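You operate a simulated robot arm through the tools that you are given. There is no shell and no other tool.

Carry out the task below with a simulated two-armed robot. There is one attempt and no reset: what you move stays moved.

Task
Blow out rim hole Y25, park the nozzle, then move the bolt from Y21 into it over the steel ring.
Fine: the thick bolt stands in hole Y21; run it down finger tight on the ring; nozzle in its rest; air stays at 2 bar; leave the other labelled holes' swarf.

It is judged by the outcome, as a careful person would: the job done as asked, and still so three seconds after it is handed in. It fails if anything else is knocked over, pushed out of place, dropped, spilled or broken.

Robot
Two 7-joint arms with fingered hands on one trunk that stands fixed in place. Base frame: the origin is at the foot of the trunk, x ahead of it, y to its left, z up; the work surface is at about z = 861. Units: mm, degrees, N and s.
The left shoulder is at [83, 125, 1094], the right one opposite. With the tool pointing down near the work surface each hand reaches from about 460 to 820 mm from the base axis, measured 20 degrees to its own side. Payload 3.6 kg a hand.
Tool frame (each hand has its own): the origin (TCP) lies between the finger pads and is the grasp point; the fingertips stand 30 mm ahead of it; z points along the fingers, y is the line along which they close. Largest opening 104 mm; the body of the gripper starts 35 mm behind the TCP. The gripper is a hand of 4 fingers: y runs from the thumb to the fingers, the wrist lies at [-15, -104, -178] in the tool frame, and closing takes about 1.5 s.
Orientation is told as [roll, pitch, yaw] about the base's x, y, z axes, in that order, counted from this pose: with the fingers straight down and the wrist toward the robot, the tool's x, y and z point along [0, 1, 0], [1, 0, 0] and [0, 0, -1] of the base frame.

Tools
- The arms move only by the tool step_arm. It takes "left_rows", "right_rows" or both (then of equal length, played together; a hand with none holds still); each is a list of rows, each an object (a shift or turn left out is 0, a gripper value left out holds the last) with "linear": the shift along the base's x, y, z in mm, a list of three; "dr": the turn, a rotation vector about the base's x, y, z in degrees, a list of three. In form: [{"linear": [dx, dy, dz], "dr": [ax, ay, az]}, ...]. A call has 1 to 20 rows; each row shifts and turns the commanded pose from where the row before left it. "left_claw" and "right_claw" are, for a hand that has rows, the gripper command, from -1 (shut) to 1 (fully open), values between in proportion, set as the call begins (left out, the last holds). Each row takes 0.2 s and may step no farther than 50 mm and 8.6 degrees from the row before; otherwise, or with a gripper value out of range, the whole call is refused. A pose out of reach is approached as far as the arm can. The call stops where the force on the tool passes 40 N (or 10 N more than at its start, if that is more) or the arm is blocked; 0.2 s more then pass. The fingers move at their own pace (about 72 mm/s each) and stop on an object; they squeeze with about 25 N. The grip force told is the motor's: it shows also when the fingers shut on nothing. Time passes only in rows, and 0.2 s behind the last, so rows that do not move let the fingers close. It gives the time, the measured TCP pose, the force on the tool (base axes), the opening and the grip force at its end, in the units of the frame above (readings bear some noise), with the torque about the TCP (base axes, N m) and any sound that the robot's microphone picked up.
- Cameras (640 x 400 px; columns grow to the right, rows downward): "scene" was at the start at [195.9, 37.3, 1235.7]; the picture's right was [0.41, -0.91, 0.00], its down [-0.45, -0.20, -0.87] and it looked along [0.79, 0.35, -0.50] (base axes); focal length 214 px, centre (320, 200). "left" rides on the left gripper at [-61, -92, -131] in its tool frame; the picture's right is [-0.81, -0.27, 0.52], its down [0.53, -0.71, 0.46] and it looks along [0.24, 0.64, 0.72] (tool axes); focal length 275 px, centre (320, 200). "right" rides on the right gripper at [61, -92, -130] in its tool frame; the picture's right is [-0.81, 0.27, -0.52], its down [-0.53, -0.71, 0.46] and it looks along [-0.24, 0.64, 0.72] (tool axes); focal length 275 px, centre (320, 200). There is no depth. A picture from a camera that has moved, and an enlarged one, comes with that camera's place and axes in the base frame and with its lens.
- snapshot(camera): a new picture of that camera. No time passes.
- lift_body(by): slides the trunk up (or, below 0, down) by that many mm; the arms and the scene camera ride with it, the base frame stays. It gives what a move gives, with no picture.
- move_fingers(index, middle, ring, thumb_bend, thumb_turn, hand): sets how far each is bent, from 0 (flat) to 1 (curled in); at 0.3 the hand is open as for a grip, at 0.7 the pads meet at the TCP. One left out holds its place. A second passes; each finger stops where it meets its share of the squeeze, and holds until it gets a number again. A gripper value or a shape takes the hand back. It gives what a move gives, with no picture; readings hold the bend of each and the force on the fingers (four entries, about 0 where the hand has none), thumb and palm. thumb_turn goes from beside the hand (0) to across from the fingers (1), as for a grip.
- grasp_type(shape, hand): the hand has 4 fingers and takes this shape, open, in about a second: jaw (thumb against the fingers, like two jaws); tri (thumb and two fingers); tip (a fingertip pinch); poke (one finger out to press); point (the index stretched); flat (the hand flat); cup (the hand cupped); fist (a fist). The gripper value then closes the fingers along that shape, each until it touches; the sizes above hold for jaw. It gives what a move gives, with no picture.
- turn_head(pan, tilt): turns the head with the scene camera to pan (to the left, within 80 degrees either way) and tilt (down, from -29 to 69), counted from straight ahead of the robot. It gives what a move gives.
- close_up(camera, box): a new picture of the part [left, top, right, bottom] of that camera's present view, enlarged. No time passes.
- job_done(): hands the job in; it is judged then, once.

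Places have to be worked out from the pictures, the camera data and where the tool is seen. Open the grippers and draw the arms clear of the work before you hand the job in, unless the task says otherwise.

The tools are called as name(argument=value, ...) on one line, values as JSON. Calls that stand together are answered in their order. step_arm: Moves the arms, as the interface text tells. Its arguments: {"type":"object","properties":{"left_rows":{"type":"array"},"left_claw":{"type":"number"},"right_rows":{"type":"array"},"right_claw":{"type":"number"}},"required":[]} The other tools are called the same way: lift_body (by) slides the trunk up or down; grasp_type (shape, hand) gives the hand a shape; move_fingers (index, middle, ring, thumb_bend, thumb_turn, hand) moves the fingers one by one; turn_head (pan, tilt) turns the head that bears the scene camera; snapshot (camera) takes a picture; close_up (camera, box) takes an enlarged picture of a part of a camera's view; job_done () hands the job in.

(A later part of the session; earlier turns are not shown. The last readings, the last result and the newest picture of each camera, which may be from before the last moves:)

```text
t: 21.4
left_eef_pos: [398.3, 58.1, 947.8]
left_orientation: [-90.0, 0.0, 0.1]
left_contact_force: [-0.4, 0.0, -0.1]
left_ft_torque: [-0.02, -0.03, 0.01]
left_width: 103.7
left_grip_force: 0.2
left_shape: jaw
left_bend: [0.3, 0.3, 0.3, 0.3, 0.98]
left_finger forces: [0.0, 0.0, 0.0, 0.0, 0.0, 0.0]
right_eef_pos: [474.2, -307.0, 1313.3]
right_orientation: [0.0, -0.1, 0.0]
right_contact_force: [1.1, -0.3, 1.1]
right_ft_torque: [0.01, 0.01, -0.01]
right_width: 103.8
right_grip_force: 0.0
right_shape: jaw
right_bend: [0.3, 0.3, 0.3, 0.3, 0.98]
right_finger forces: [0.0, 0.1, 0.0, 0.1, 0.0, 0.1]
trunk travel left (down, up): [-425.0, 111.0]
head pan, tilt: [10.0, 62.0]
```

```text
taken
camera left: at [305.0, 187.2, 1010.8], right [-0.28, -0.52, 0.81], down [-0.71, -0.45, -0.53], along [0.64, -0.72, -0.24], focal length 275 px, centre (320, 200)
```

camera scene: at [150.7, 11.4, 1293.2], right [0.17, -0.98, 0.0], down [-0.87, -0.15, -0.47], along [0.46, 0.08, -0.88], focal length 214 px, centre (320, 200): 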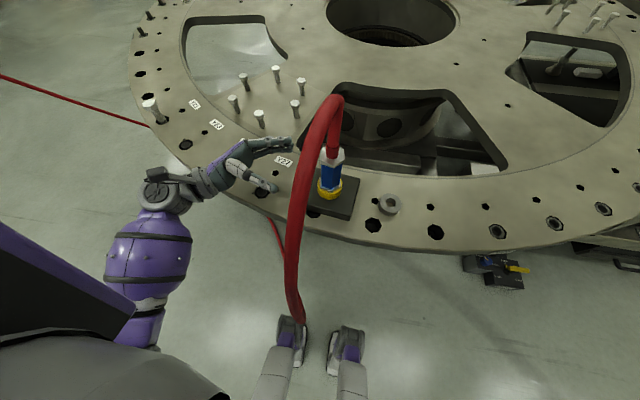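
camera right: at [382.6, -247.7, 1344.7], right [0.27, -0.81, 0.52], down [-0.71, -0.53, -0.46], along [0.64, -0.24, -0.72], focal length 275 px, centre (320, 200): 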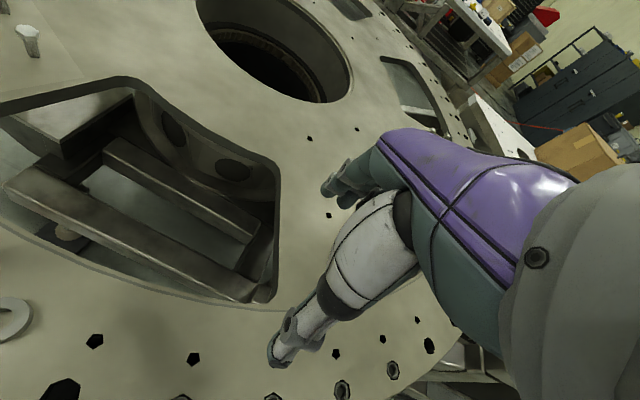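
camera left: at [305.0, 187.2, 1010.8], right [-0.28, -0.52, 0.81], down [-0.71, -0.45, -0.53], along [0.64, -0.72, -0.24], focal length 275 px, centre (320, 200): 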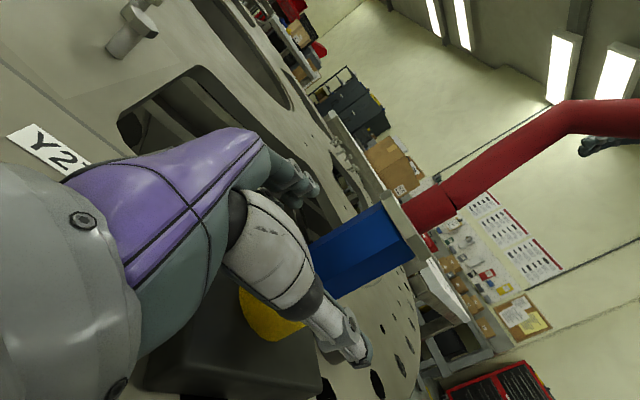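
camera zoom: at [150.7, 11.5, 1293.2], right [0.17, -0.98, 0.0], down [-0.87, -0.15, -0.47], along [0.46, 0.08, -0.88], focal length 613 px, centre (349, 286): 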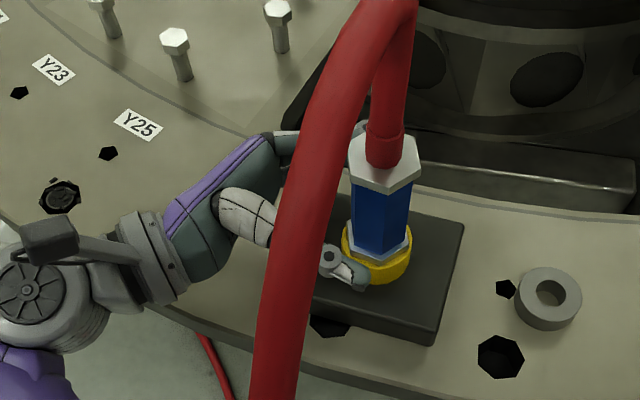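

All clear: the thumb passes on the robot side, fingers on the far side of the blue body. I advance the last 23 mm and close.

step_arm(left_rows=[{"linear": [0, -12, 0]}, {"linear": [0, -11, 0]}, {"linear": [0, 0, 0]}])

step_arm(left_rows=[{}, {}, {}, {}, {}, {}, {}], left_claw=-0.1)

close_up(camera="scene", box=[220, 100, 400, 240])

snapshot(camera="left")

```text
t: 22.2
left_eef_pos: [396.6, 34.7, 948.2]
left_orientation: [-89.8, -0.1, 0.0]
left_contact_force: [-0.1, 0.1, 0.3]
left_ft_torque: [0.0, -0.01, 0.01]
left_width: 103.7
left_grip_force: 0.1
left_shape: jaw
left_bend: [0.3, 0.3, 0.3, 0.3, 0.98]
left_finger forces: [0.0, 0.0, 0.0, 0.0, 0.1, 0.1]
right_eef_pos: [475.0, -308.7, 1314.4]
right_orientation: [-0.1, 0.0, -0.1]
right_contact_force: [0.3, 0.8, -0.3]
right_ft_torque: [0.0, 0.01, -0.03]
right_width: 103.7
right_grip_force: 0.0
right_shape: jaw
right_bend: [0.3, 0.3, 0.3, 0.3, 0.98]
right_finger forces: [0.0, 0.1, 0.0, 0.1, 0.1, 0.0]
trunk travel left (down, up): [-425.0, 111.0]
head pan, tilt: [10.0, 62.0]
```

```text
t: 23.8
left_eef_pos: [396.5, 34.8, 948.7]
left_orientation: [-89.8, -0.1, 0.1]
left_contact_force: [0.4, -0.6, 0.9]
left_ft_torque: [-0.03, -0.01, -0.01]
left_width: 47.4
left_grip_force: 0.0
left_shape: jaw
left_bend: [0.74, 0.47, 0.43, 0.71, 1.0]
left_finger forces: [0.0, 0.1, 0.0, 0.0, 0.0, 0.1]
right_eef_pos: [473.9, -307.3, 1313.6]
right_orientation: [0.1, 0.0, 0.0]
right_contact_force: [0.2, -0.1, 0.2]
right_ft_torque: [0.0, -0.04, 0.01]
right_width: 103.6
right_grip_force: 0.1
right_shape: jaw
right_bend: [0.3, 0.3, 0.3, 0.3, 0.98]
right_finger forces: [0.0, 0.0, 0.0, 0.0, 0.0, 0.0]
trunk travel left (down, up): [-425.0, 111.0]
head pan, tilt: [10.0, 62.0]
```

```text
2.86 times, centred on (310, 170) of scene
camera zoom: at [150.7, 11.4, 1293.2], right [0.17, -0.98, 0.0], down [-0.87, -0.15, -0.47], along [0.46, 0.08, -0.88], focal length 613 px, centre (349, 286)
```

zoom: 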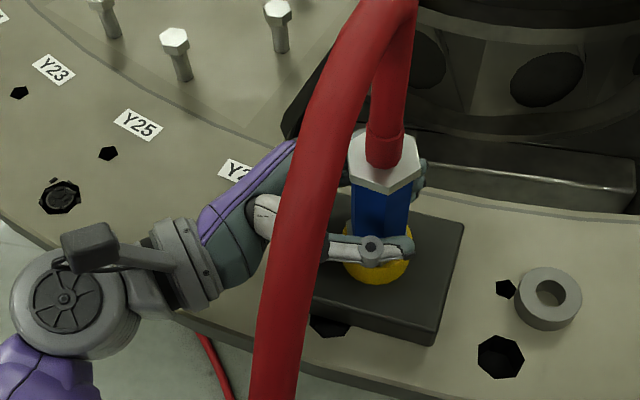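

```text
taken
camera left: at [304.1, 163.9, 1010.7], right [-0.28, -0.52, 0.81], down [-0.71, -0.45, -0.53], along [0.64, -0.72, -0.24], focal length 275 px, centre (320, 200)
```

left: 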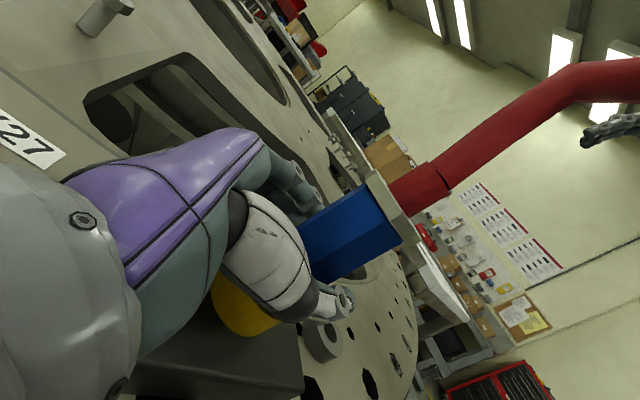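

No contact force yet at 47 mm opening. I keep closing gently and listen for any sound.

step_arm(left_rows=[{}, {}, {}, {}, {}], left_claw=-0.4)

close_up(camera="scene", box=[220, 100, 400, 240])

close_up(camera="left", box=[180, 120, 440, 360])

```text
t: 25.0
left_eef_pos: [397.5, 35.3, 949.7]
left_orientation: [-90.0, 0.0, 0.0]
left_contact_force: [-1.1, -1.2, 0.0]
left_ft_torque: [0.0, -0.01, -0.01]
left_width: 32.0
left_grip_force: 0.0
left_shape: jaw
left_bend: [0.74, 0.53, 0.51, 0.73, 1.0]
left_finger forces: [0.0, 0.0, 0.0, 0.1, 0.9, 0.1]
right_eef_pos: [474.2, -307.1, 1314.0]
right_orientation: [0.0, 0.1, 0.0]
right_contact_force: [-0.8, -0.3, -0.5]
right_ft_torque: [0.0, 0.0, -0.03]
right_width: 103.8
right_grip_force: 0.0
right_shape: jaw
right_bend: [0.3, 0.3, 0.3, 0.3, 0.98]
right_finger forces: [0.0, 0.0, 0.1, 0.0, 0.0, 0.1]
trunk travel left (down, up): [-425.0, 111.0]
head pan, tilt: [10.0, 62.0]
```

```text
2.86 times, centred on (310, 170) of scene
camera zoom: at [150.6, 11.4, 1293.2], right [0.17, -0.98, 0.0], down [-0.87, -0.15, -0.47], along [0.46, 0.08, -0.88], focal length 613 px, centre (349, 286)
```

zoom: 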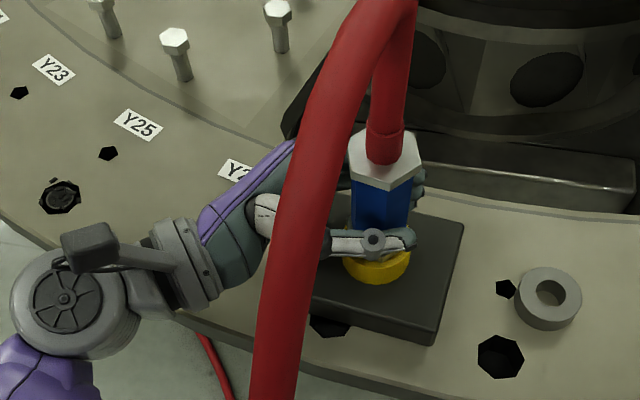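

```text
1.67 times, centred on (310, 240) of left
camera zoom: at [304.1, 163.9, 1010.7], right [-0.28, -0.52, 0.81], down [-0.71, -0.45, -0.53], along [0.64, -0.72, -0.24], focal length 459 px, centre (337, 133)
```

zoom: 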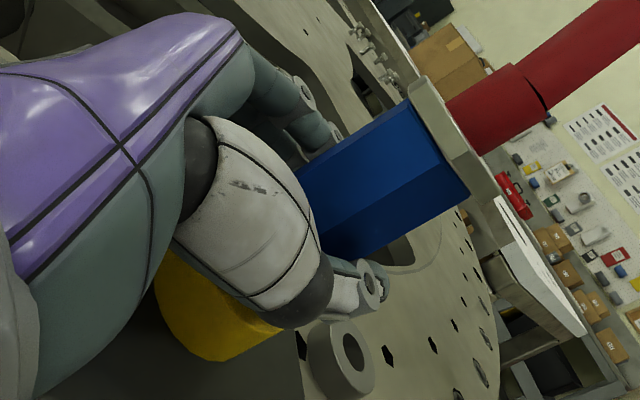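

The thumb just touches (0.9 N). I close further in steps to get a firm grip.

step_arm(left_rows=[{}, {}, {}, {}], left_claw=-0.7)

close_up(camera="scene", box=[220, 100, 400, 240])

```text
t: 26.0
left_eef_pos: [396.0, 34.4, 948.5]
left_orientation: [-89.9, -0.1, -0.2]
left_contact_force: [-3.6, -2.5, 4.8]
left_ft_torque: [-0.05, -0.05, 0.05]
left_width: 24.6
left_grip_force: 24.9
left_shape: jaw
left_bend: [0.73, 0.72, 0.56, 0.79, 1.0]
left_finger forces: [11.7, 4.1, 2.9, 0.0, 20.7, 0.0]
right_eef_pos: [473.7, -308.9, 1314.3]
right_orientation: [-0.1, 0.0, 0.1]
right_contact_force: [0.1, -0.8, 0.1]
right_ft_torque: [0.0, -0.01, 0.0]
right_width: 103.7
right_grip_force: 0.1
right_shape: jaw
right_bend: [0.3, 0.3, 0.3, 0.3, 0.98]
right_finger forces: [0.0, 0.1, 0.0, 0.0, 0.0, 0.0]
trunk travel left (down, up): [-425.0, 111.0]
head pan, tilt: [10.0, 62.0]
```

```text
2.86 times, centred on (310, 170) of scene
camera zoom: at [149.9, 11.1, 1293.4], right [0.17, -0.98, 0.0], down [-0.87, -0.15, -0.47], along [0.46, 0.08, -0.88], focal length 613 px, centre (349, 286)
```

zoom: 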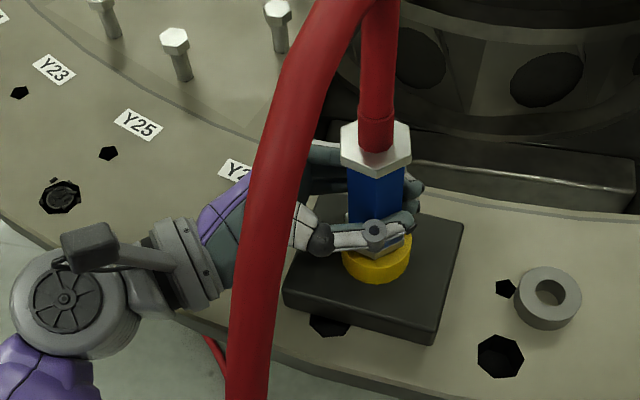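

Firm grip (25 N), no air sound; the nozzle settled slightly into the hand while the yellow collar stayed on the rest. I lift straight up slowly and watch.

step_arm(left_rows=[{"linear": [0, 0, 5]}, {"linear": [0, 0, 8]}, {"linear": [0, 0, 10]}, {"linear": [0, 0, 10]}, {}])

close_up(camera="scene", box=[220, 100, 400, 240])

snapshot(camera="left")

```text
t: 27.2
left_eef_pos: [399.2, 33.9, 982.1]
left_orientation: [-89.9, 0.1, 0.0]
left_contact_force: [0.6, -0.1, -2.6]
left_ft_torque: [0.0, -0.02, 0.01]
left_width: 24.2
left_grip_force: 25.2
left_shape: jaw
left_bend: [0.73, 0.72, 0.57, 0.8, 1.0]
left_finger forces: [12.6, 4.7, 3.9, 0.0, 20.0, 0.1]
right_eef_pos: [474.6, -307.1, 1314.4]
right_orientation: [-0.1, 0.0, 0.1]
right_contact_force: [-1.1, 0.1, 1.1]
right_ft_torque: [0.02, -0.02, -0.03]
right_width: 103.8
right_grip_force: 0.1
right_shape: jaw
right_bend: [0.3, 0.3, 0.3, 0.3, 0.98]
right_finger forces: [0.0, 0.1, 0.0, 0.2, 0.0, 0.0]
trunk travel left (down, up): [-425.0, 111.0]
head pan, tilt: [10.0, 62.0]
```

```text
2.86 times, centred on (310, 170) of scene
camera zoom: at [150.9, 11.5, 1293.2], right [0.17, -0.98, 0.0], down [-0.87, -0.15, -0.47], along [0.46, 0.08, -0.88], focal length 613 px, centre (349, 286)
```

zoom: 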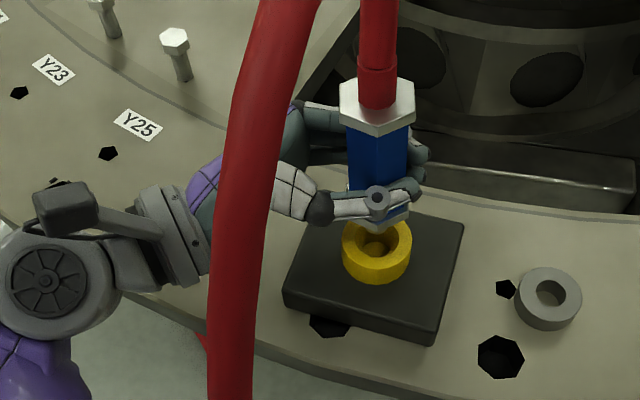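

```text
taken
camera left: at [305.5, 163.4, 1044.6], right [-0.28, -0.52, 0.81], down [-0.71, -0.45, -0.53], along [0.64, -0.72, -0.24], focal length 275 px, centre (320, 200)
```

left: 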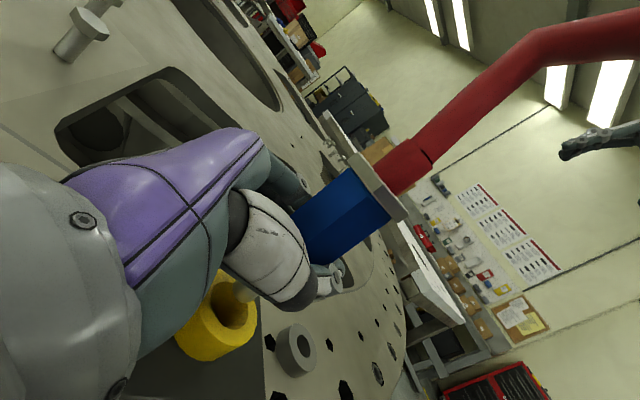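

The nozzle is coming out of the yellow socket with a slim tip below the flange. I lift another 60 mm to clear it and inspect the tip.

step_arm(left_rows=[{"linear": [0, 0, 12]}, {"linear": [0, 0, 15]}, {"linear": [0, 0, 15]}, {"linear": [0, 0, 15]}, {}])

close_up(camera="scene", box=[220, 80, 400, 220])

snapshot(camera="scene")

snapshot(camera="left")

snapshot(camera="right")

```text
t: 28.4
left_eef_pos: [397.0, 35.9, 1038.3]
left_orientation: [-90.0, 0.0, 0.1]
left_contact_force: [-0.4, -0.2, -2.8]
left_ft_torque: [-0.03, -0.02, 0.02]
left_width: 24.2
left_grip_force: 25.4
left_shape: jaw
left_bend: [0.73, 0.72, 0.57, 0.8, 1.0]
left_finger forces: [12.6, 4.7, 3.8, 0.1, 20.1, 0.1]
right_eef_pos: [473.3, -306.3, 1314.0]
right_orientation: [0.0, 0.0, 0.0]
right_contact_force: [0.6, -0.1, -0.5]
right_ft_torque: [-0.02, -0.03, 0.01]
right_width: 103.6
right_grip_force: 0.1
right_shape: jaw
right_bend: [0.3, 0.3, 0.3, 0.3, 0.98]
right_finger forces: [0.1, 0.1, 0.0, 0.0, 0.1, 0.0]
trunk travel left (down, up): [-425.0, 111.0]
head pan, tilt: [10.0, 62.0]
```

```text
2.86 times, centred on (310, 150) of scene
camera zoom: at [150.8, 11.4, 1293.2], right [0.17, -0.98, 0.0], down [-0.87, -0.15, -0.47], along [0.46, 0.08, -0.88], focal length 613 px, centre (349, 343)
```

zoom: 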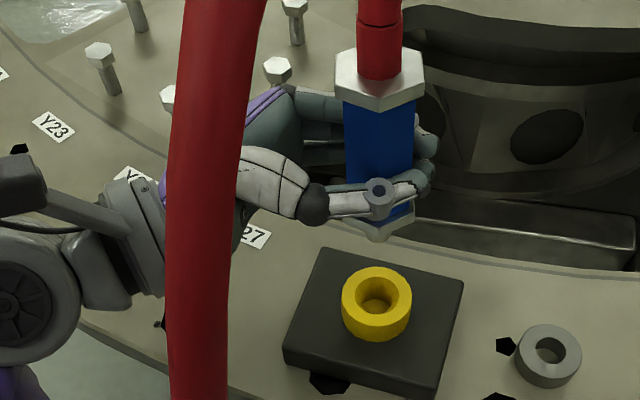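

```text
taken
camera scene: at [150.8, 11.4, 1293.2], right [0.17, -0.98, 0.0], down [-0.87, -0.15, -0.47], along [0.46, 0.08, -0.88], focal length 214 px, centre (320, 200)
```

scene: 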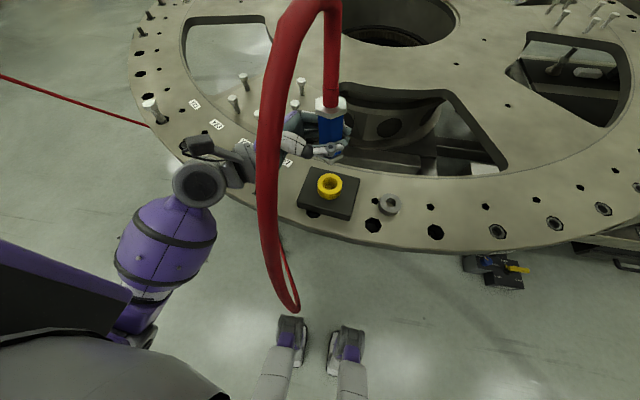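

```text
taken
camera left: at [305.0, 164.7, 1100.6], right [-0.28, -0.52, 0.81], down [-0.71, -0.45, -0.53], along [0.64, -0.72, -0.24], focal length 275 px, centre (320, 200)
```

left: 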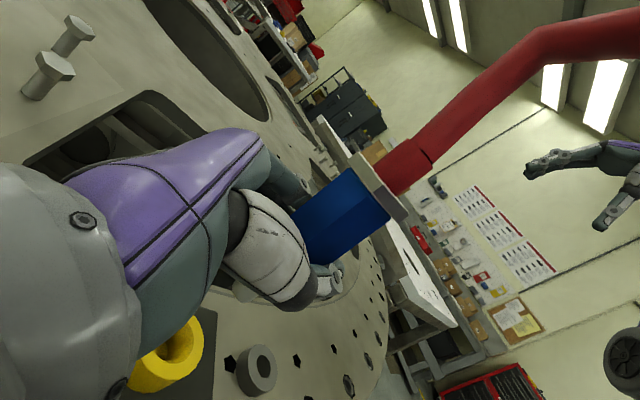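

```text
taken
camera right: at [383.1, -247.0, 1444.9], right [0.27, -0.81, 0.52], down [-0.71, -0.53, -0.46], along [0.64, -0.24, -0.72], focal length 275 px, centre (320, 200)
```

right: 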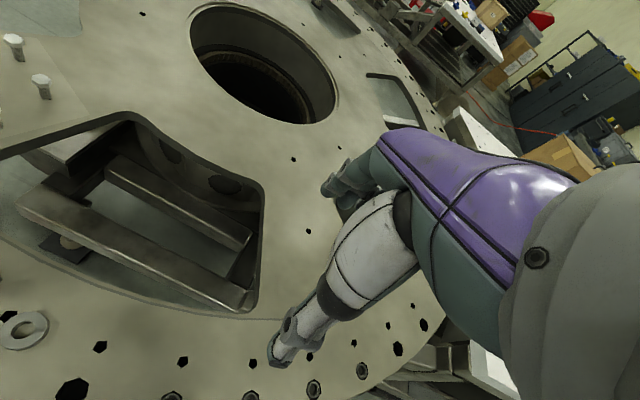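

The nozzle is out and held nearly upright; the rest's yellow cup stays put. I zoom in on the tip and rest to measure them.

close_up(camera="scene", box=[295, 80, 375, 160])

close_up(camera="scene", box=[290, 150, 410, 230])

```text
5.00 times, centred on (335, 120) of scene
camera zoom: at [150.8, 11.4, 1293.2], right [0.17, -0.98, 0.0], down [-0.87, -0.15, -0.47], along [0.46, 0.08, -0.88], focal length 1072 px, centre (245, 600)
```

zoom: 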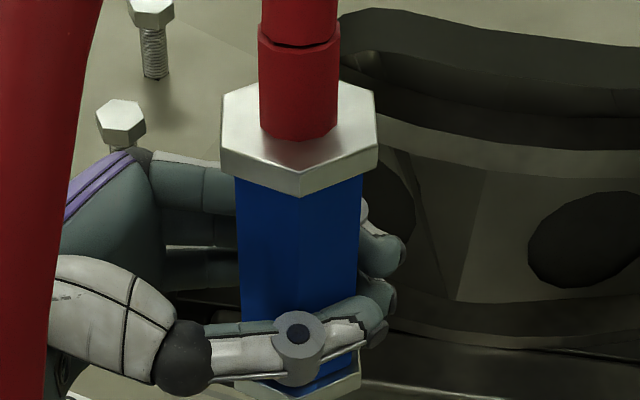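

```text
5.00 times, centred on (350, 190) of scene
camera zoom: at [150.8, 11.4, 1293.2], right [0.17, -0.98, 0.0], down [-0.87, -0.15, -0.47], along [0.46, 0.08, -0.88], focal length 1072 px, centre (170, 250)
```

zoom: 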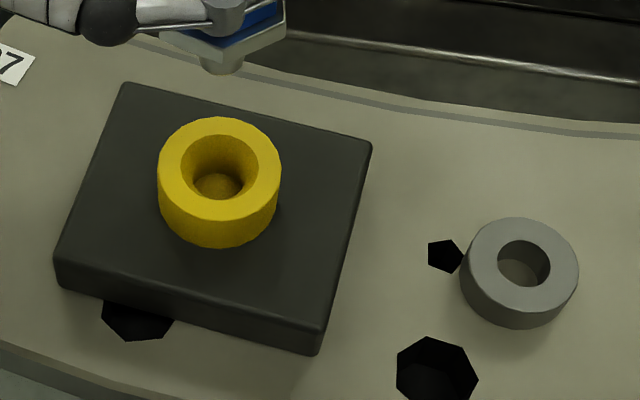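

The tip ends about 65 mm below the TCP, so it's now well above the plate. I carry the nozzle left at this height, staying inboard of hole Y27, to above Y25 (about [420, 313]).

step_arm(left_rows=[{"linear": [15, 15, 0]}, {"linear": [15, 25, 0]}, {"linear": [15, 30, 0]}, {"linear": [10, 30, 0]}, {"linear": [5, 30, 0]}, {"linear": [0, 30, 0]}, {"linear": [-5, 30, 0]}, {"linear": [-10, 30, 0]}, {"linear": [-10, 30, 0]}, {"linear": [-12, 27, 0]}, {}])

snapshot(camera="scene")

snapshot(camera="left")

```text
t: 30.8
left_eef_pos: [420.1, 313.1, 1037.4]
left_orientation: [-90.0, 0.0, -0.1]
left_contact_force: [0.7, -0.4, -2.5]
left_ft_torque: [-0.03, 0.01, 0.0]
left_width: 23.8
left_grip_force: 25.2
left_shape: jaw
left_bend: [0.73, 0.72, 0.57, 0.8, 1.0]
left_finger forces: [12.7, 4.3, 3.9, 0.1, 20.1, 0.0]
right_eef_pos: [474.4, -307.1, 1314.1]
right_orientation: [0.0, 0.0, 0.1]
right_contact_force: [-0.2, 0.6, -0.6]
right_ft_torque: [0.0, 0.0, 0.02]
right_width: 103.7
right_grip_force: 0.1
right_shape: jaw
right_bend: [0.3, 0.3, 0.3, 0.3, 0.98]
right_finger forces: [0.1, 0.0, 0.0, 0.0, 0.1, 0.0]
trunk travel left (down, up): [-425.0, 111.0]
head pan, tilt: [10.0, 62.0]
```

```text
taken
camera scene: at [151.0, 11.4, 1293.2], right [0.17, -0.98, 0.0], down [-0.87, -0.15, -0.47], along [0.46, 0.08, -0.88], focal length 214 px, centre (320, 200)
```

scene: 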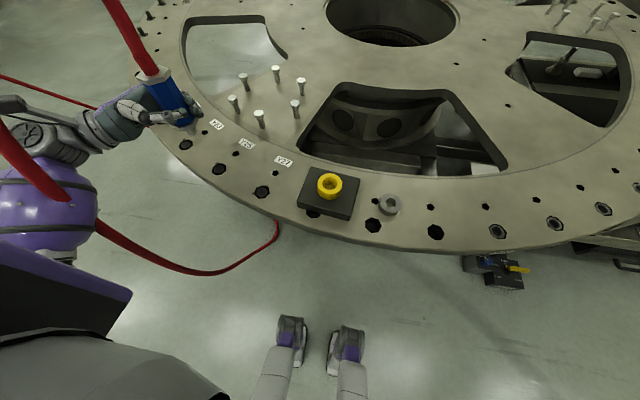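

```text
taken
camera left: at [328.3, 442.2, 1100.2], right [-0.28, -0.52, 0.81], down [-0.71, -0.45, -0.53], along [0.64, -0.72, -0.24], focal length 275 px, centre (320, 200)
```

left: 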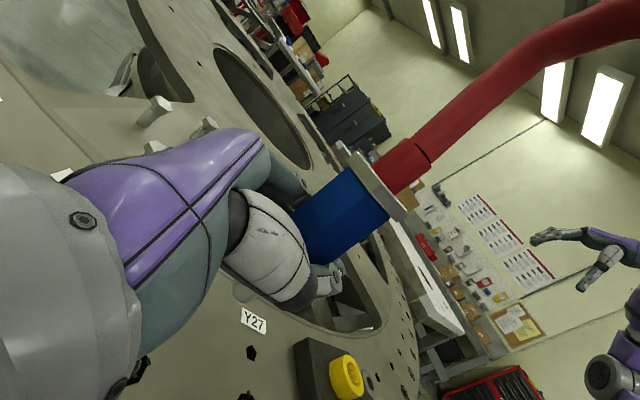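

Over Y25 and no air sound so far; the hose follows without pulling. I lower 60 mm and check alignment of the tip with the hole.

step_arm(left_rows=[{"linear": [0, 0, -15]}, {"linear": [0, 0, -20]}, {"linear": [0, 0, -15]}, {"linear": [0, 0, -10]}, {}])

close_up(camera="scene", box=[140, 80, 280, 210])

snapshot(camera="left")

```text
t: 32.0
left_eef_pos: [419.3, 312.2, 979.0]
left_orientation: [-90.0, -0.1, 0.0]
left_contact_force: [-0.3, -0.6, -2.2]
left_ft_torque: [-0.02, -0.03, 0.01]
left_width: 24.2
left_grip_force: 24.8
left_shape: jaw
left_bend: [0.73, 0.72, 0.57, 0.8, 1.0]
left_finger forces: [12.7, 4.4, 4.0, 0.0, 20.1, 0.0]
right_eef_pos: [475.1, -307.9, 1313.8]
right_orientation: [-0.1, 0.0, -0.1]
right_contact_force: [-0.8, 0.3, 0.0]
right_ft_torque: [0.02, 0.01, 0.01]
right_width: 103.9
right_grip_force: 0.0
right_shape: jaw
right_bend: [0.3, 0.3, 0.3, 0.3, 0.98]
right_finger forces: [0.0, 0.1, 0.0, 0.1, 0.1, 0.0]
trunk travel left (down, up): [-425.0, 111.0]
head pan, tilt: [10.0, 62.0]
```

```text
3.08 times, centred on (210, 145) of scene
camera zoom: at [150.8, 11.5, 1293.2], right [0.17, -0.98, 0.0], down [-0.87, -0.15, -0.47], along [0.46, 0.08, -0.88], focal length 660 px, centre (658, 369)
```

zoom: 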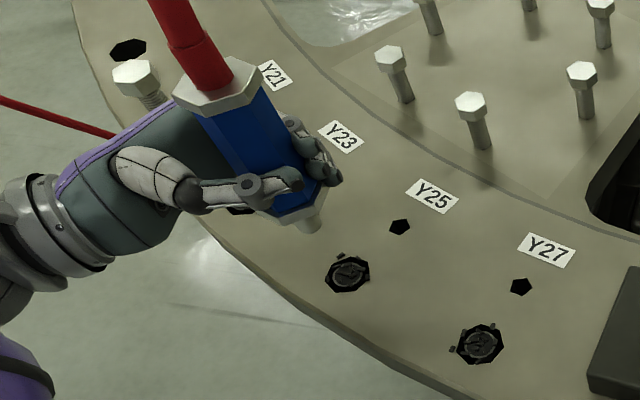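

```text
taken
camera left: at [327.3, 441.2, 1041.4], right [-0.28, -0.52, 0.81], down [-0.71, -0.45, -0.53], along [0.64, -0.72, -0.24], focal length 275 px, centre (320, 200)
```

left: 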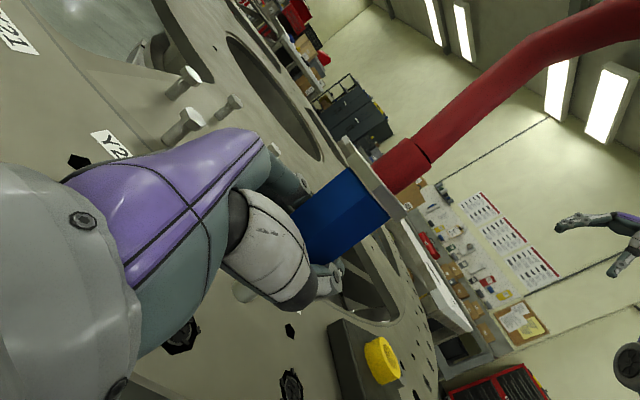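

The tip end is at about [419.5, 316, 916]; the hole at [420, 313]. I shift 3 mm right and lower another 40 mm, listening for air.

step_arm(left_rows=[{"linear": [0, -3, -10]}, {"linear": [0, 0, -12]}, {"linear": [0, 0, -10]}, {"linear": [0, 0, -8]}, {}, {}])

close_up(camera="scene", box=[140, 80, 280, 210])

```text
t: 33.4
left_eef_pos: [420.3, 309.2, 937.8]
left_orientation: [-89.9, -0.1, 0.0]
left_contact_force: [0.2, 0.7, -2.3]
left_ft_torque: [0.02, 0.0, -0.02]
left_width: 23.8
left_grip_force: 25.8
left_shape: jaw
left_bend: [0.73, 0.72, 0.57, 0.8, 1.0]
left_finger forces: [12.6, 4.4, 4.0, 0.0, 20.1, 0.0]
right_eef_pos: [475.0, -307.7, 1314.1]
right_orientation: [0.0, 0.0, 0.0]
right_contact_force: [0.0, 0.1, 0.3]
right_ft_torque: [-0.02, 0.01, 0.02]
right_width: 103.7
right_grip_force: 0.1
right_shape: jaw
right_bend: [0.3, 0.3, 0.3, 0.3, 0.98]
right_finger forces: [0.1, 0.0, 0.1, 0.1, 0.1, 0.0]
trunk travel left (down, up): [-425.0, 111.0]
head pan, tilt: [10.0, 62.0]
```

```text
3.08 times, centred on (210, 145) of scene
camera zoom: at [150.9, 11.6, 1293.2], right [0.17, -0.98, 0.0], down [-0.87, -0.15, -0.47], along [0.46, 0.08, -0.88], focal length 660 px, centre (658, 369)
```

zoom: 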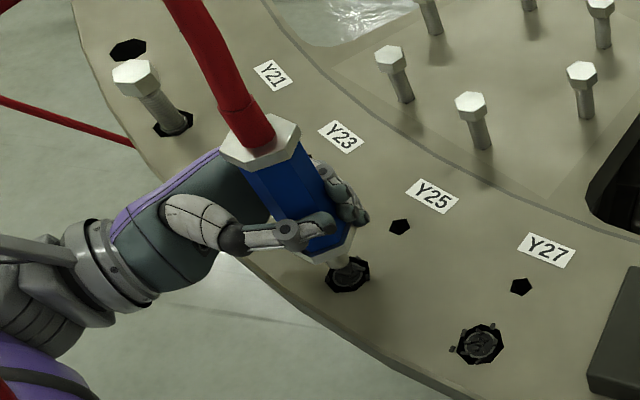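

The tip is centred right above Y25; still no air. I press down gently in small steps to see if the nozzle seats and starts blowing.

step_arm(left_rows=[{"linear": [0, 0, -4]}, {"linear": [0, 0, -4]}, {"linear": [0, 0, -3]}, {}, {}])

close_up(camera="scene", box=[190, 110, 260, 190])

```text
t: 34.6
left_eef_pos: [419.6, 308.6, 927.5]
left_orientation: [-89.8, 0.0, 0.1]
left_contact_force: [-0.1, -0.4, -3.4]
left_ft_torque: [0.01, 0.03, 0.01]
left_width: 24.0
left_grip_force: 25.1
left_shape: jaw
left_bend: [0.73, 0.72, 0.57, 0.8, 1.0]
left_finger forces: [12.6, 4.4, 3.9, 0.0, 20.2, 0.0]
right_eef_pos: [474.0, -307.5, 1314.3]
right_orientation: [0.0, 0.0, -0.1]
right_contact_force: [-0.2, -0.9, 1.4]
right_ft_torque: [0.0, 0.04, 0.03]
right_width: 103.8
right_grip_force: 0.0
right_shape: jaw
right_bend: [0.3, 0.3, 0.3, 0.3, 0.98]
right_finger forces: [0.0, 0.0, 0.1, 0.0, 0.1, 0.0]
trunk travel left (down, up): [-425.0, 111.0]
head pan, tilt: [10.0, 62.0]
```

```text
5.00 times, centred on (225, 150) of scene
camera zoom: at [150.9, 11.5, 1293.2], right [0.17, -0.98, 0.0], down [-0.87, -0.15, -0.47], along [0.46, 0.08, -0.88], focal length 1072 px, centre (795, 450)
```

zoom: 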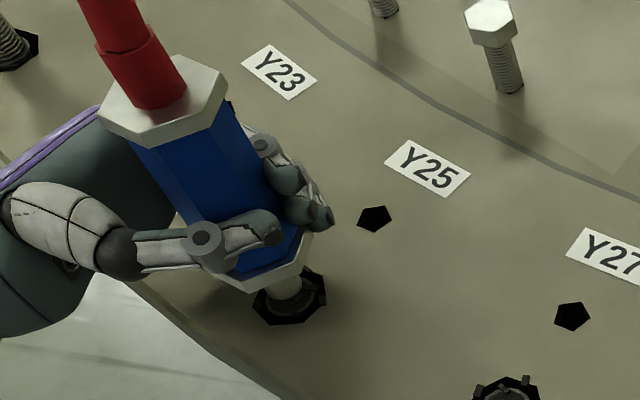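

Still free (no contact force) with the tip at the hole mouth. I continue down in 3 mm steps until something is felt or heard.

step_arm(left_rows=[{"linear": [0, 0, -3]}, {"linear": [0, 0, -3]}, {"linear": [0, 0, -2]}, {}, {}])

close_up(camera="scene", box=[190, 110, 260, 190])

```text
t: 35.8
left_eef_pos: [419.8, 309.7, 921.0]
left_orientation: [-89.9, 0.0, -0.1]
left_contact_force: [-0.1, 0.5, -2.7]
left_ft_torque: [-0.03, 0.04, 0.0]
left_width: 24.1
left_grip_force: 25.2
left_shape: jaw
left_bend: [0.73, 0.72, 0.57, 0.8, 1.0]
left_finger forces: [12.6, 4.4, 4.0, 0.0, 20.1, 0.0]
right_eef_pos: [473.7, -306.7, 1314.2]
right_orientation: [0.0, 0.0, 0.1]
right_contact_force: [-0.3, 0.0, 0.5]
right_ft_torque: [0.01, -0.01, 0.0]
right_width: 103.7
right_grip_force: 0.1
right_shape: jaw
right_bend: [0.3, 0.3, 0.3, 0.3, 0.98]
right_finger forces: [0.0, 0.0, 0.0, 0.0, 0.0, 0.0]
trunk travel left (down, up): [-425.0, 111.0]
head pan, tilt: [10.0, 62.0]
```

```text
5.00 times, centred on (225, 150) of scene
camera zoom: at [150.9, 11.5, 1293.2], right [0.17, -0.98, 0.0], down [-0.87, -0.15, -0.47], along [0.46, 0.08, -0.88], focal length 1072 px, centre (795, 450)
```

zoom: 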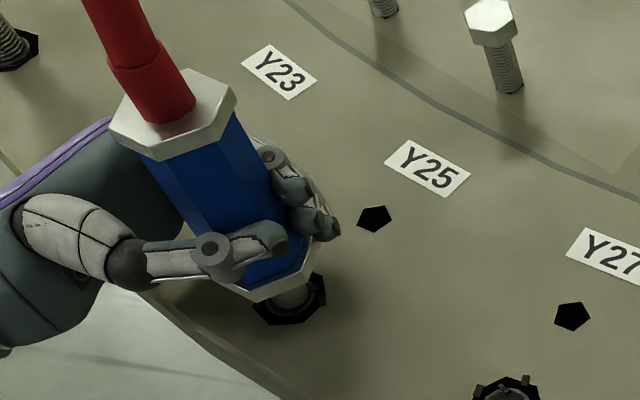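

Nothing yet. I continue 2 mm at a time to seat the flange/tip on the hole.

step_arm(left_rows=[{"linear": [0, 0, -2]}, {"linear": [0, 0, -2]}, {"linear": [0, 0, -2]}, {}, {}])

close_up(camera="scene", box=[190, 110, 260, 190])

```text
t: 37.0
left_eef_pos: [418.7, 308.7, 916.2]
left_orientation: [-89.8, -0.3, -0.1]
left_contact_force: [4.0, -2.1, 18.0]
left_ft_torque: [-0.17, -0.18, 0.04]
left_width: 23.3
left_grip_force: 25.4
left_shape: jaw
left_bend: [0.73, 0.72, 0.57, 0.81, 1.0]
left_finger forces: [13.9, 5.4, 3.8, 0.0, 19.6, 0.1]
right_eef_pos: [474.5, -308.5, 1315.6]
right_orientation: [0.1, 0.0, -0.1]
right_contact_force: [-0.5, 0.9, 0.0]
right_ft_torque: [0.0, 0.02, -0.04]
right_width: 103.9
right_grip_force: 0.0
right_shape: jaw
right_bend: [0.3, 0.3, 0.3, 0.3, 0.98]
right_finger forces: [0.0, 0.0, 0.0, 0.1, 0.1, 0.2]
trunk travel left (down, up): [-425.0, 111.0]
head pan, tilt: [10.0, 62.0]
```

```text
5.00 times, centred on (225, 150) of scene
camera zoom: at [150.1, 10.3, 1293.4], right [0.17, -0.98, 0.0], down [-0.87, -0.15, -0.47], along [0.46, 0.08, -0.88], focal length 1072 px, centre (795, 450)
```

zoom: 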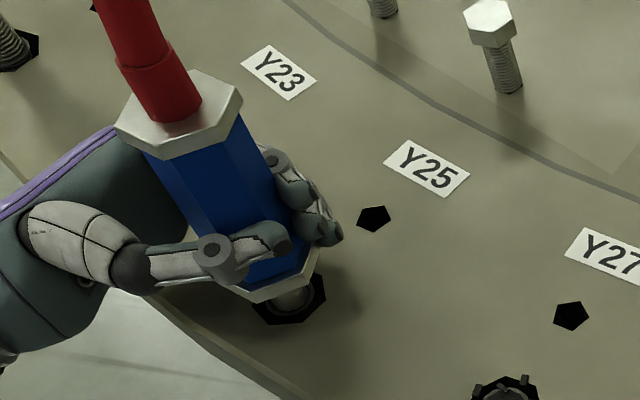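

The tip touched down (18 N) without any air sound. I raise a little and check the swarf in the hole.

step_arm(left_rows=[{"linear": [0, 0, 4]}, {"linear": [0, 0, 10]}, {"linear": [0, 0, 15]}, {"linear": [0, 0, 15]}, {"linear": [0, 0, 15]}, {}])

close_up(camera="scene", box=[190, 110, 270, 200])

close_up(camera="left", box=[100, 120, 420, 400])

```text
t: 38.4
left_eef_pos: [420.3, 309.6, 972.8]
left_orientation: [-90.0, 0.0, 0.1]
left_contact_force: [-0.8, 0.1, -1.8]
left_ft_torque: [-0.01, 0.01, 0.0]
left_width: 23.2
left_grip_force: 25.6
left_shape: jaw
left_bend: [0.74, 0.72, 0.56, 0.81, 1.0]
left_finger forces: [13.1, 5.2, 3.8, 0.0, 21.6, 0.1]
right_eef_pos: [474.0, -306.9, 1313.7]
right_orientation: [0.0, 0.0, 0.1]
right_contact_force: [0.2, 0.9, 0.2]
right_ft_torque: [0.01, 0.02, 0.02]
right_width: 103.6
right_grip_force: 0.0
right_shape: jaw
right_bend: [0.3, 0.3, 0.3, 0.3, 0.98]
right_finger forces: [0.0, 0.0, 0.1, 0.0, 0.0, 0.0]
trunk travel left (down, up): [-425.0, 111.0]
head pan, tilt: [10.0, 62.0]
```

```text
4.44 times, centred on (230, 155) of scene
camera zoom: at [150.9, 11.6, 1293.2], right [0.17, -0.98, 0.0], down [-0.87, -0.15, -0.47], along [0.46, 0.08, -0.88], focal length 953 px, centre (720, 400)
```

zoom: 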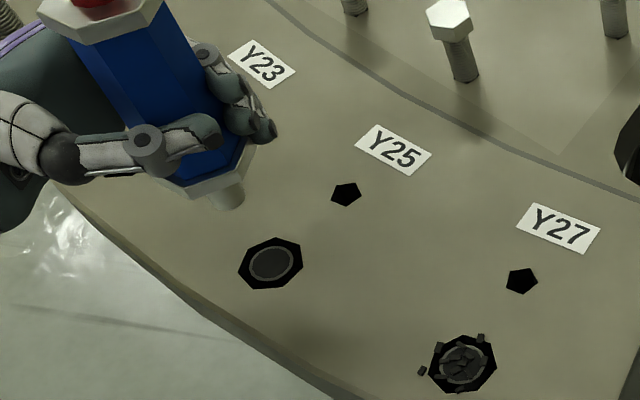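

```text
1.43 times, centred on (260, 260) of left
camera zoom: at [328.2, 438.2, 1034.7], right [-0.28, -0.52, 0.81], down [-0.71, -0.45, -0.53], along [0.64, -0.72, -0.24], focal length 393 px, centre (406, 114)
```

zoom: 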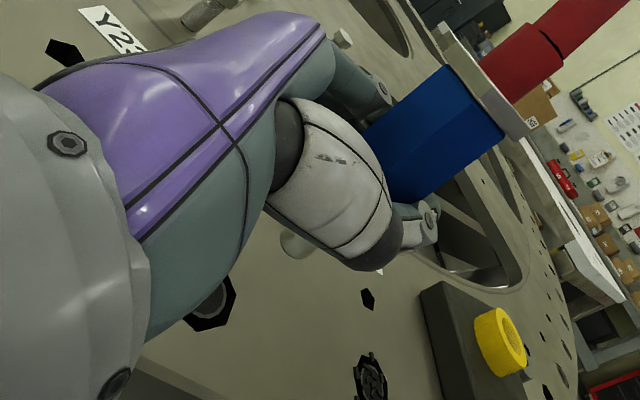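

Y25 is now clean while Y27 still has its swarf. I carry the nozzle back along the same inboard path at height to above its rest.

step_arm(left_rows=[{"linear": [0, 0, 30]}, {"linear": [0, 0, 35]}, {"linear": [12, -27, 0]}, {"linear": [10, -30, 0]}, {"linear": [10, -30, 0]}, {"linear": [5, -30, 0]}, {"linear": [0, -30, 0]}, {"linear": [-5, -30, 0]}, {"linear": [-10, -30, 0]}, {"linear": [-15, -30, 0]}, {"linear": [-15, -25, 0]}, {"linear": [-15, -13, 0]}, {}, {}])

close_up(camera="scene", box=[280, 80, 380, 220])

snapshot(camera="scene")

snapshot(camera="left")

```text
t: 41.4
left_eef_pos: [397.9, 35.4, 1036.8]
left_orientation: [-89.9, 0.0, 0.1]
left_contact_force: [-0.6, 0.0, -2.2]
left_ft_torque: [0.02, 0.01, 0.03]
left_width: 23.4
left_grip_force: 24.9
left_shape: jaw
left_bend: [0.74, 0.72, 0.56, 0.81, 1.0]
left_finger forces: [12.7, 4.5, 3.7, 0.1, 20.4, 0.0]
right_eef_pos: [473.6, -308.3, 1314.0]
right_orientation: [0.0, 0.0, 0.1]
right_contact_force: [-1.3, 0.3, 0.0]
right_ft_torque: [-0.01, -0.03, -0.02]
right_width: 103.6
right_grip_force: 0.0
right_shape: jaw
right_bend: [0.3, 0.3, 0.3, 0.3, 0.98]
right_finger forces: [0.0, 0.0, 0.0, 0.0, 0.0, 0.1]
trunk travel left (down, up): [-425.0, 111.0]
head pan, tilt: [10.0, 62.0]
```

```text
2.86 times, centred on (330, 150) of scene
camera zoom: at [150.7, 11.4, 1293.2], right [0.17, -0.98, 0.0], down [-0.87, -0.15, -0.47], along [0.46, 0.08, -0.88], focal length 613 px, centre (291, 343)
```

zoom: 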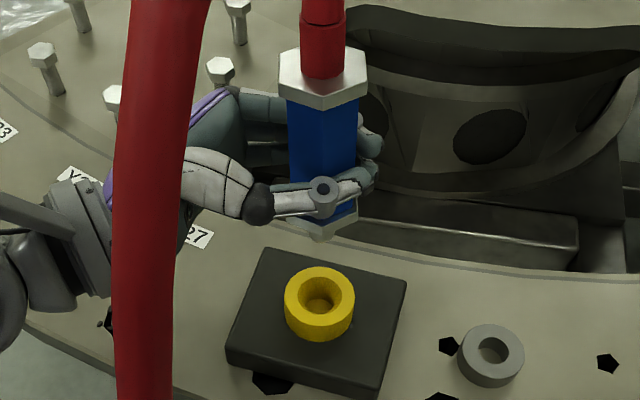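

```text
taken
camera scene: at [150.7, 11.4, 1293.2], right [0.17, -0.98, 0.0], down [-0.87, -0.15, -0.47], along [0.46, 0.08, -0.88], focal length 214 px, centre (320, 200)
```

scene: 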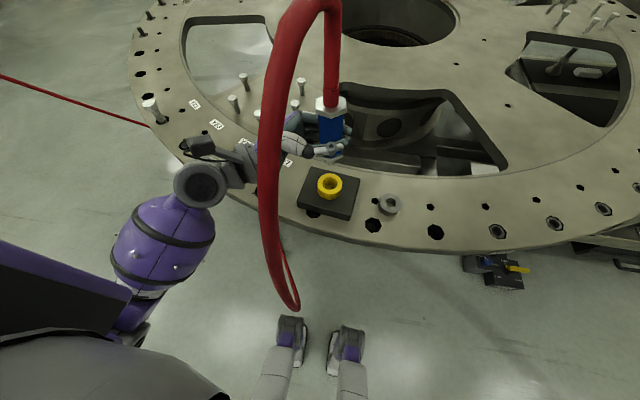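

```text
taken
camera left: at [305.3, 164.1, 1099.5], right [-0.28, -0.52, 0.81], down [-0.71, -0.45, -0.53], along [0.64, -0.72, -0.24], focal length 275 px, centre (320, 200)
```

left: 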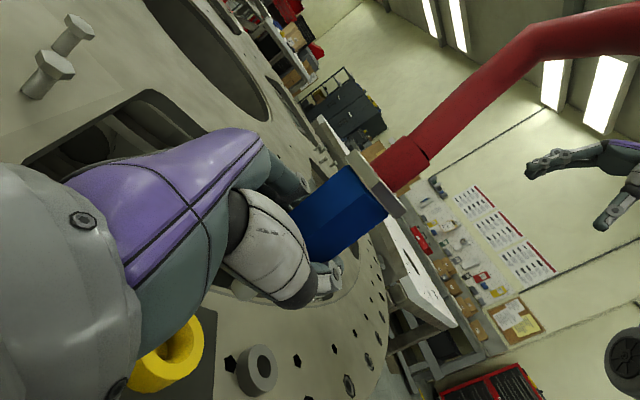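

The grip is unchanged and the tip sits under the TCP. I lower to about 20 mm above the original seating height at the original grip point, then check.

step_arm(left_rows=[{"linear": [-1, -1, -15]}, {"linear": [0, 0, -15]}, {"linear": [0, 0, -15]}, {"linear": [0, 0, -12]}, {"linear": [0, 0, -10]}, {}])

close_up(camera="scene", box=[280, 110, 380, 220])

close_up(camera="left", box=[120, 150, 420, 400])

```text
t: 42.8
left_eef_pos: [396.2, 32.9, 971.2]
left_orientation: [-89.9, 0.0, 0.0]
left_contact_force: [-0.5, -0.3, -3.0]
left_ft_torque: [-0.03, 0.02, 0.04]
left_width: 23.3
left_grip_force: 24.7
left_shape: jaw
left_bend: [0.74, 0.72, 0.56, 0.81, 1.0]
left_finger forces: [12.6, 4.5, 3.7, 0.0, 20.4, 0.0]
right_eef_pos: [474.9, -306.2, 1313.8]
right_orientation: [0.0, 0.0, 0.0]
right_contact_force: [0.6, 0.1, 0.2]
right_ft_torque: [0.02, 0.0, 0.01]
right_width: 103.6
right_grip_force: 0.0
right_shape: jaw
right_bend: [0.3, 0.3, 0.3, 0.3, 0.98]
right_finger forces: [0.1, 0.0, 0.0, 0.1, 0.0, 0.1]
trunk travel left (down, up): [-425.0, 111.0]
head pan, tilt: [10.0, 62.0]
```

```text
3.64 times, centred on (330, 165) of scene
camera zoom: at [150.8, 11.4, 1293.2], right [0.17, -0.98, 0.0], down [-0.87, -0.15, -0.47], along [0.46, 0.08, -0.88], focal length 780 px, centre (284, 327)
```

zoom: 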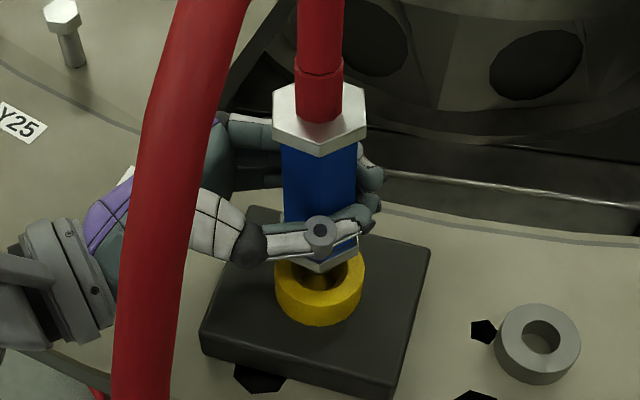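

```text
1.60 times, centred on (270, 275) of left
camera zoom: at [303.6, 162.7, 1032.1], right [-0.28, -0.52, 0.81], down [-0.71, -0.45, -0.53], along [0.64, -0.72, -0.24], focal length 440 px, centre (400, 80)
```

zoom: 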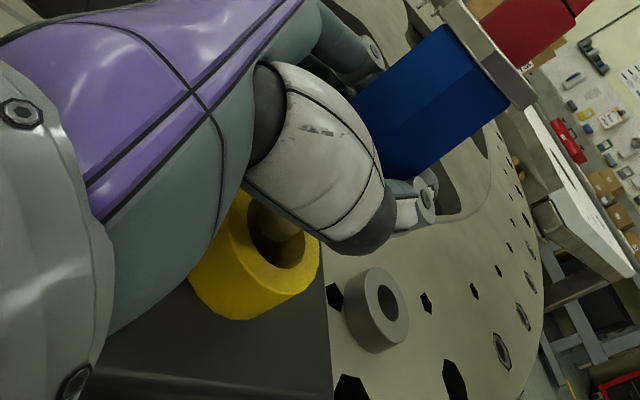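

The tip is entering the cup centred. I lower gently to the seating height, stopping on light contact.

step_arm(left_rows=[{"linear": [0, 1, -6]}, {"linear": [0, 0, -5]}, {"linear": [0, 0, -5]}, {"linear": [0, 0, -4]}, {}])

close_up(camera="scene", box=[280, 110, 380, 220])

```text
t: 44.0
left_eef_pos: [395.5, 33.8, 951.0]
left_orientation: [-90.0, -0.2, 0.0]
left_contact_force: [-0.9, -0.9, 0.8]
left_ft_torque: [-0.02, 0.03, 0.02]
left_width: 23.2
left_grip_force: 24.9
left_shape: jaw
left_bend: [0.74, 0.72, 0.56, 0.81, 1.0]
left_finger forces: [12.4, 4.8, 3.7, 0.0, 21.2, 0.1]
right_eef_pos: [473.8, -307.4, 1314.8]
right_orientation: [0.0, 0.0, 0.1]
right_contact_force: [-0.5, 0.8, 0.3]
right_ft_torque: [0.03, 0.01, -0.02]
right_width: 103.7
right_grip_force: 0.0
right_shape: jaw
right_bend: [0.3, 0.3, 0.3, 0.3, 0.98]
right_finger forces: [0.1, 0.0, 0.0, 0.0, 0.0, 0.0]
trunk travel left (down, up): [-425.0, 111.0]
head pan, tilt: [10.0, 62.0]
```

```text
3.64 times, centred on (330, 165) of scene
camera zoom: at [150.6, 11.3, 1293.3], right [0.17, -0.98, 0.0], down [-0.87, -0.15, -0.47], along [0.46, 0.08, -0.88], focal length 780 px, centre (284, 327)
```

zoom: 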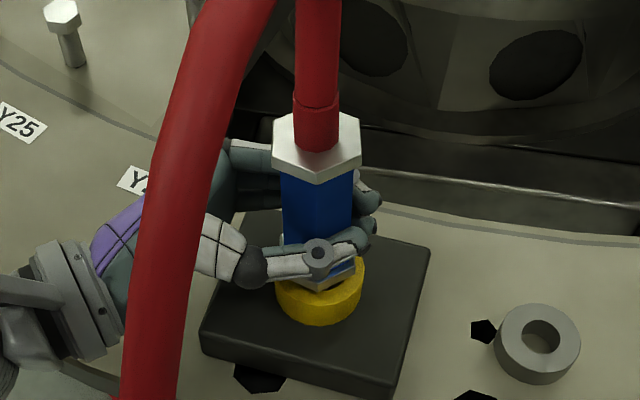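

Weight is just being taken by the rest. I lower 2–3 mm more as at the original pick point.

step_arm(left_rows=[{"linear": [0, 0, -1.5]}, {"linear": [0, 0, -1]}, {}, {}])

close_up(camera="scene", box=[280, 110, 380, 220])

```text
t: 45.0
left_eef_pos: [395.5, 33.5, 948.8]
left_orientation: [-90.0, -0.3, 0.0]
left_contact_force: [-1.5, -5.4, 12.2]
left_ft_torque: [-0.12, -0.14, 0.01]
left_width: 23.0
left_grip_force: 24.0
left_shape: jaw
left_bend: [0.74, 0.72, 0.56, 0.81, 1.0]
left_finger forces: [12.4, 5.2, 3.6, 0.0, 22.2, 0.0]
right_eef_pos: [473.1, -308.0, 1314.5]
right_orientation: [0.1, 0.0, 0.0]
right_contact_force: [0.3, -0.2, -0.8]
right_ft_torque: [-0.03, 0.0, 0.01]
right_width: 103.6
right_grip_force: 0.1
right_shape: jaw
right_bend: [0.3, 0.3, 0.3, 0.3, 0.98]
right_finger forces: [0.1, 0.0, 0.0, 0.0, 0.1, 0.1]
trunk travel left (down, up): [-425.0, 111.0]
head pan, tilt: [10.0, 62.0]
```

```text
3.64 times, centred on (330, 165) of scene
camera zoom: at [149.8, 10.8, 1293.4], right [0.17, -0.98, 0.0], down [-0.87, -0.15, -0.47], along [0.46, 0.08, -0.88], focal length 780 px, centre (284, 327)
```

zoom: 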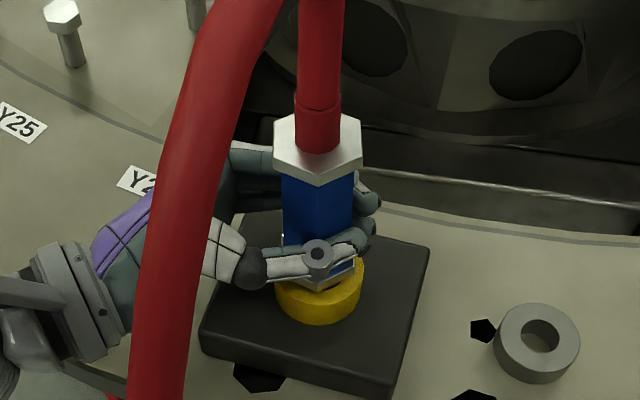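

Seated (12 N upward). I ease up 1 mm, then open the hand slowly and watch the nozzle settle.

step_arm(left_rows=[{"linear": [0, 0.5, 1]}, {}, {}])

step_arm(left_rows=[{}, {}, {}, {}], left_claw=-0.4)

close_up(camera="scene", box=[280, 110, 380, 220])

```text
t: 45.8
left_eef_pos: [395.7, 33.9, 950.0]
left_orientation: [-89.9, -0.2, 0.1]
left_contact_force: [-1.1, -5.6, 8.7]
left_ft_torque: [-0.16, -0.12, -0.07]
left_width: 23.0
left_grip_force: 25.2
left_shape: jaw
left_bend: [0.74, 0.72, 0.56, 0.81, 1.0]
left_finger forces: [12.4, 5.8, 3.5, 0.1, 21.7, 0.1]
right_eef_pos: [474.5, -307.6, 1314.1]
right_orientation: [0.1, -0.1, 0.0]
right_contact_force: [0.6, 0.2, 0.3]
right_ft_torque: [0.0, -0.02, -0.02]
right_width: 103.9
right_grip_force: 0.1
right_shape: jaw
right_bend: [0.3, 0.3, 0.3, 0.3, 0.98]
right_finger forces: [0.0, 0.0, 0.0, 0.0, 0.0, 0.0]
trunk travel left (down, up): [-425.0, 111.0]
head pan, tilt: [10.0, 62.0]
```

```text
t: 46.8
left_eef_pos: [396.4, 34.9, 949.1]
left_orientation: [-89.9, 0.0, 0.1]
left_contact_force: [-0.4, -0.2, -0.6]
left_ft_torque: [0.0, -0.02, -0.03]
left_width: 31.2
left_grip_force: 0.0
left_shape: jaw
left_bend: [0.74, 0.54, 0.51, 0.74, 1.0]
left_finger forces: [0.1, 0.1, 0.0, 0.0, 0.2, 0.1]
right_eef_pos: [474.4, -306.9, 1316.0]
right_orientation: [0.0, 0.0, -0.1]
right_contact_force: [0.7, 0.4, 0.0]
right_ft_torque: [-0.01, 0.0, -0.02]
right_width: 103.7
right_grip_force: 0.0
right_shape: jaw
right_bend: [0.3, 0.3, 0.3, 0.3, 0.98]
right_finger forces: [0.0, 0.0, 0.1, 0.0, 0.0, 0.0]
trunk travel left (down, up): [-425.0, 111.0]
head pan, tilt: [10.0, 62.0]
```

```text
3.64 times, centred on (330, 165) of scene
camera zoom: at [150.7, 11.4, 1293.2], right [0.17, -0.98, 0.0], down [-0.87, -0.15, -0.47], along [0.46, 0.08, -0.88], focal length 780 px, centre (284, 327)
```

zoom: 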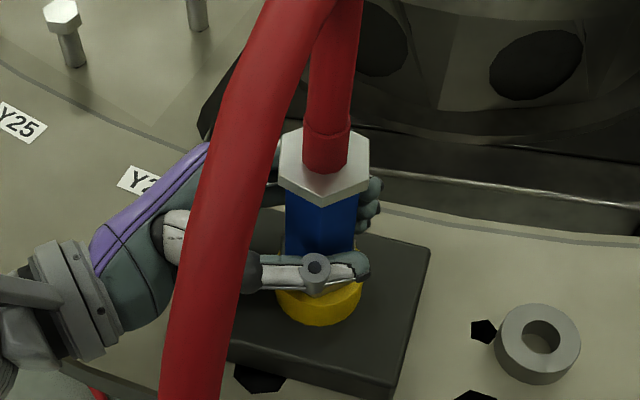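

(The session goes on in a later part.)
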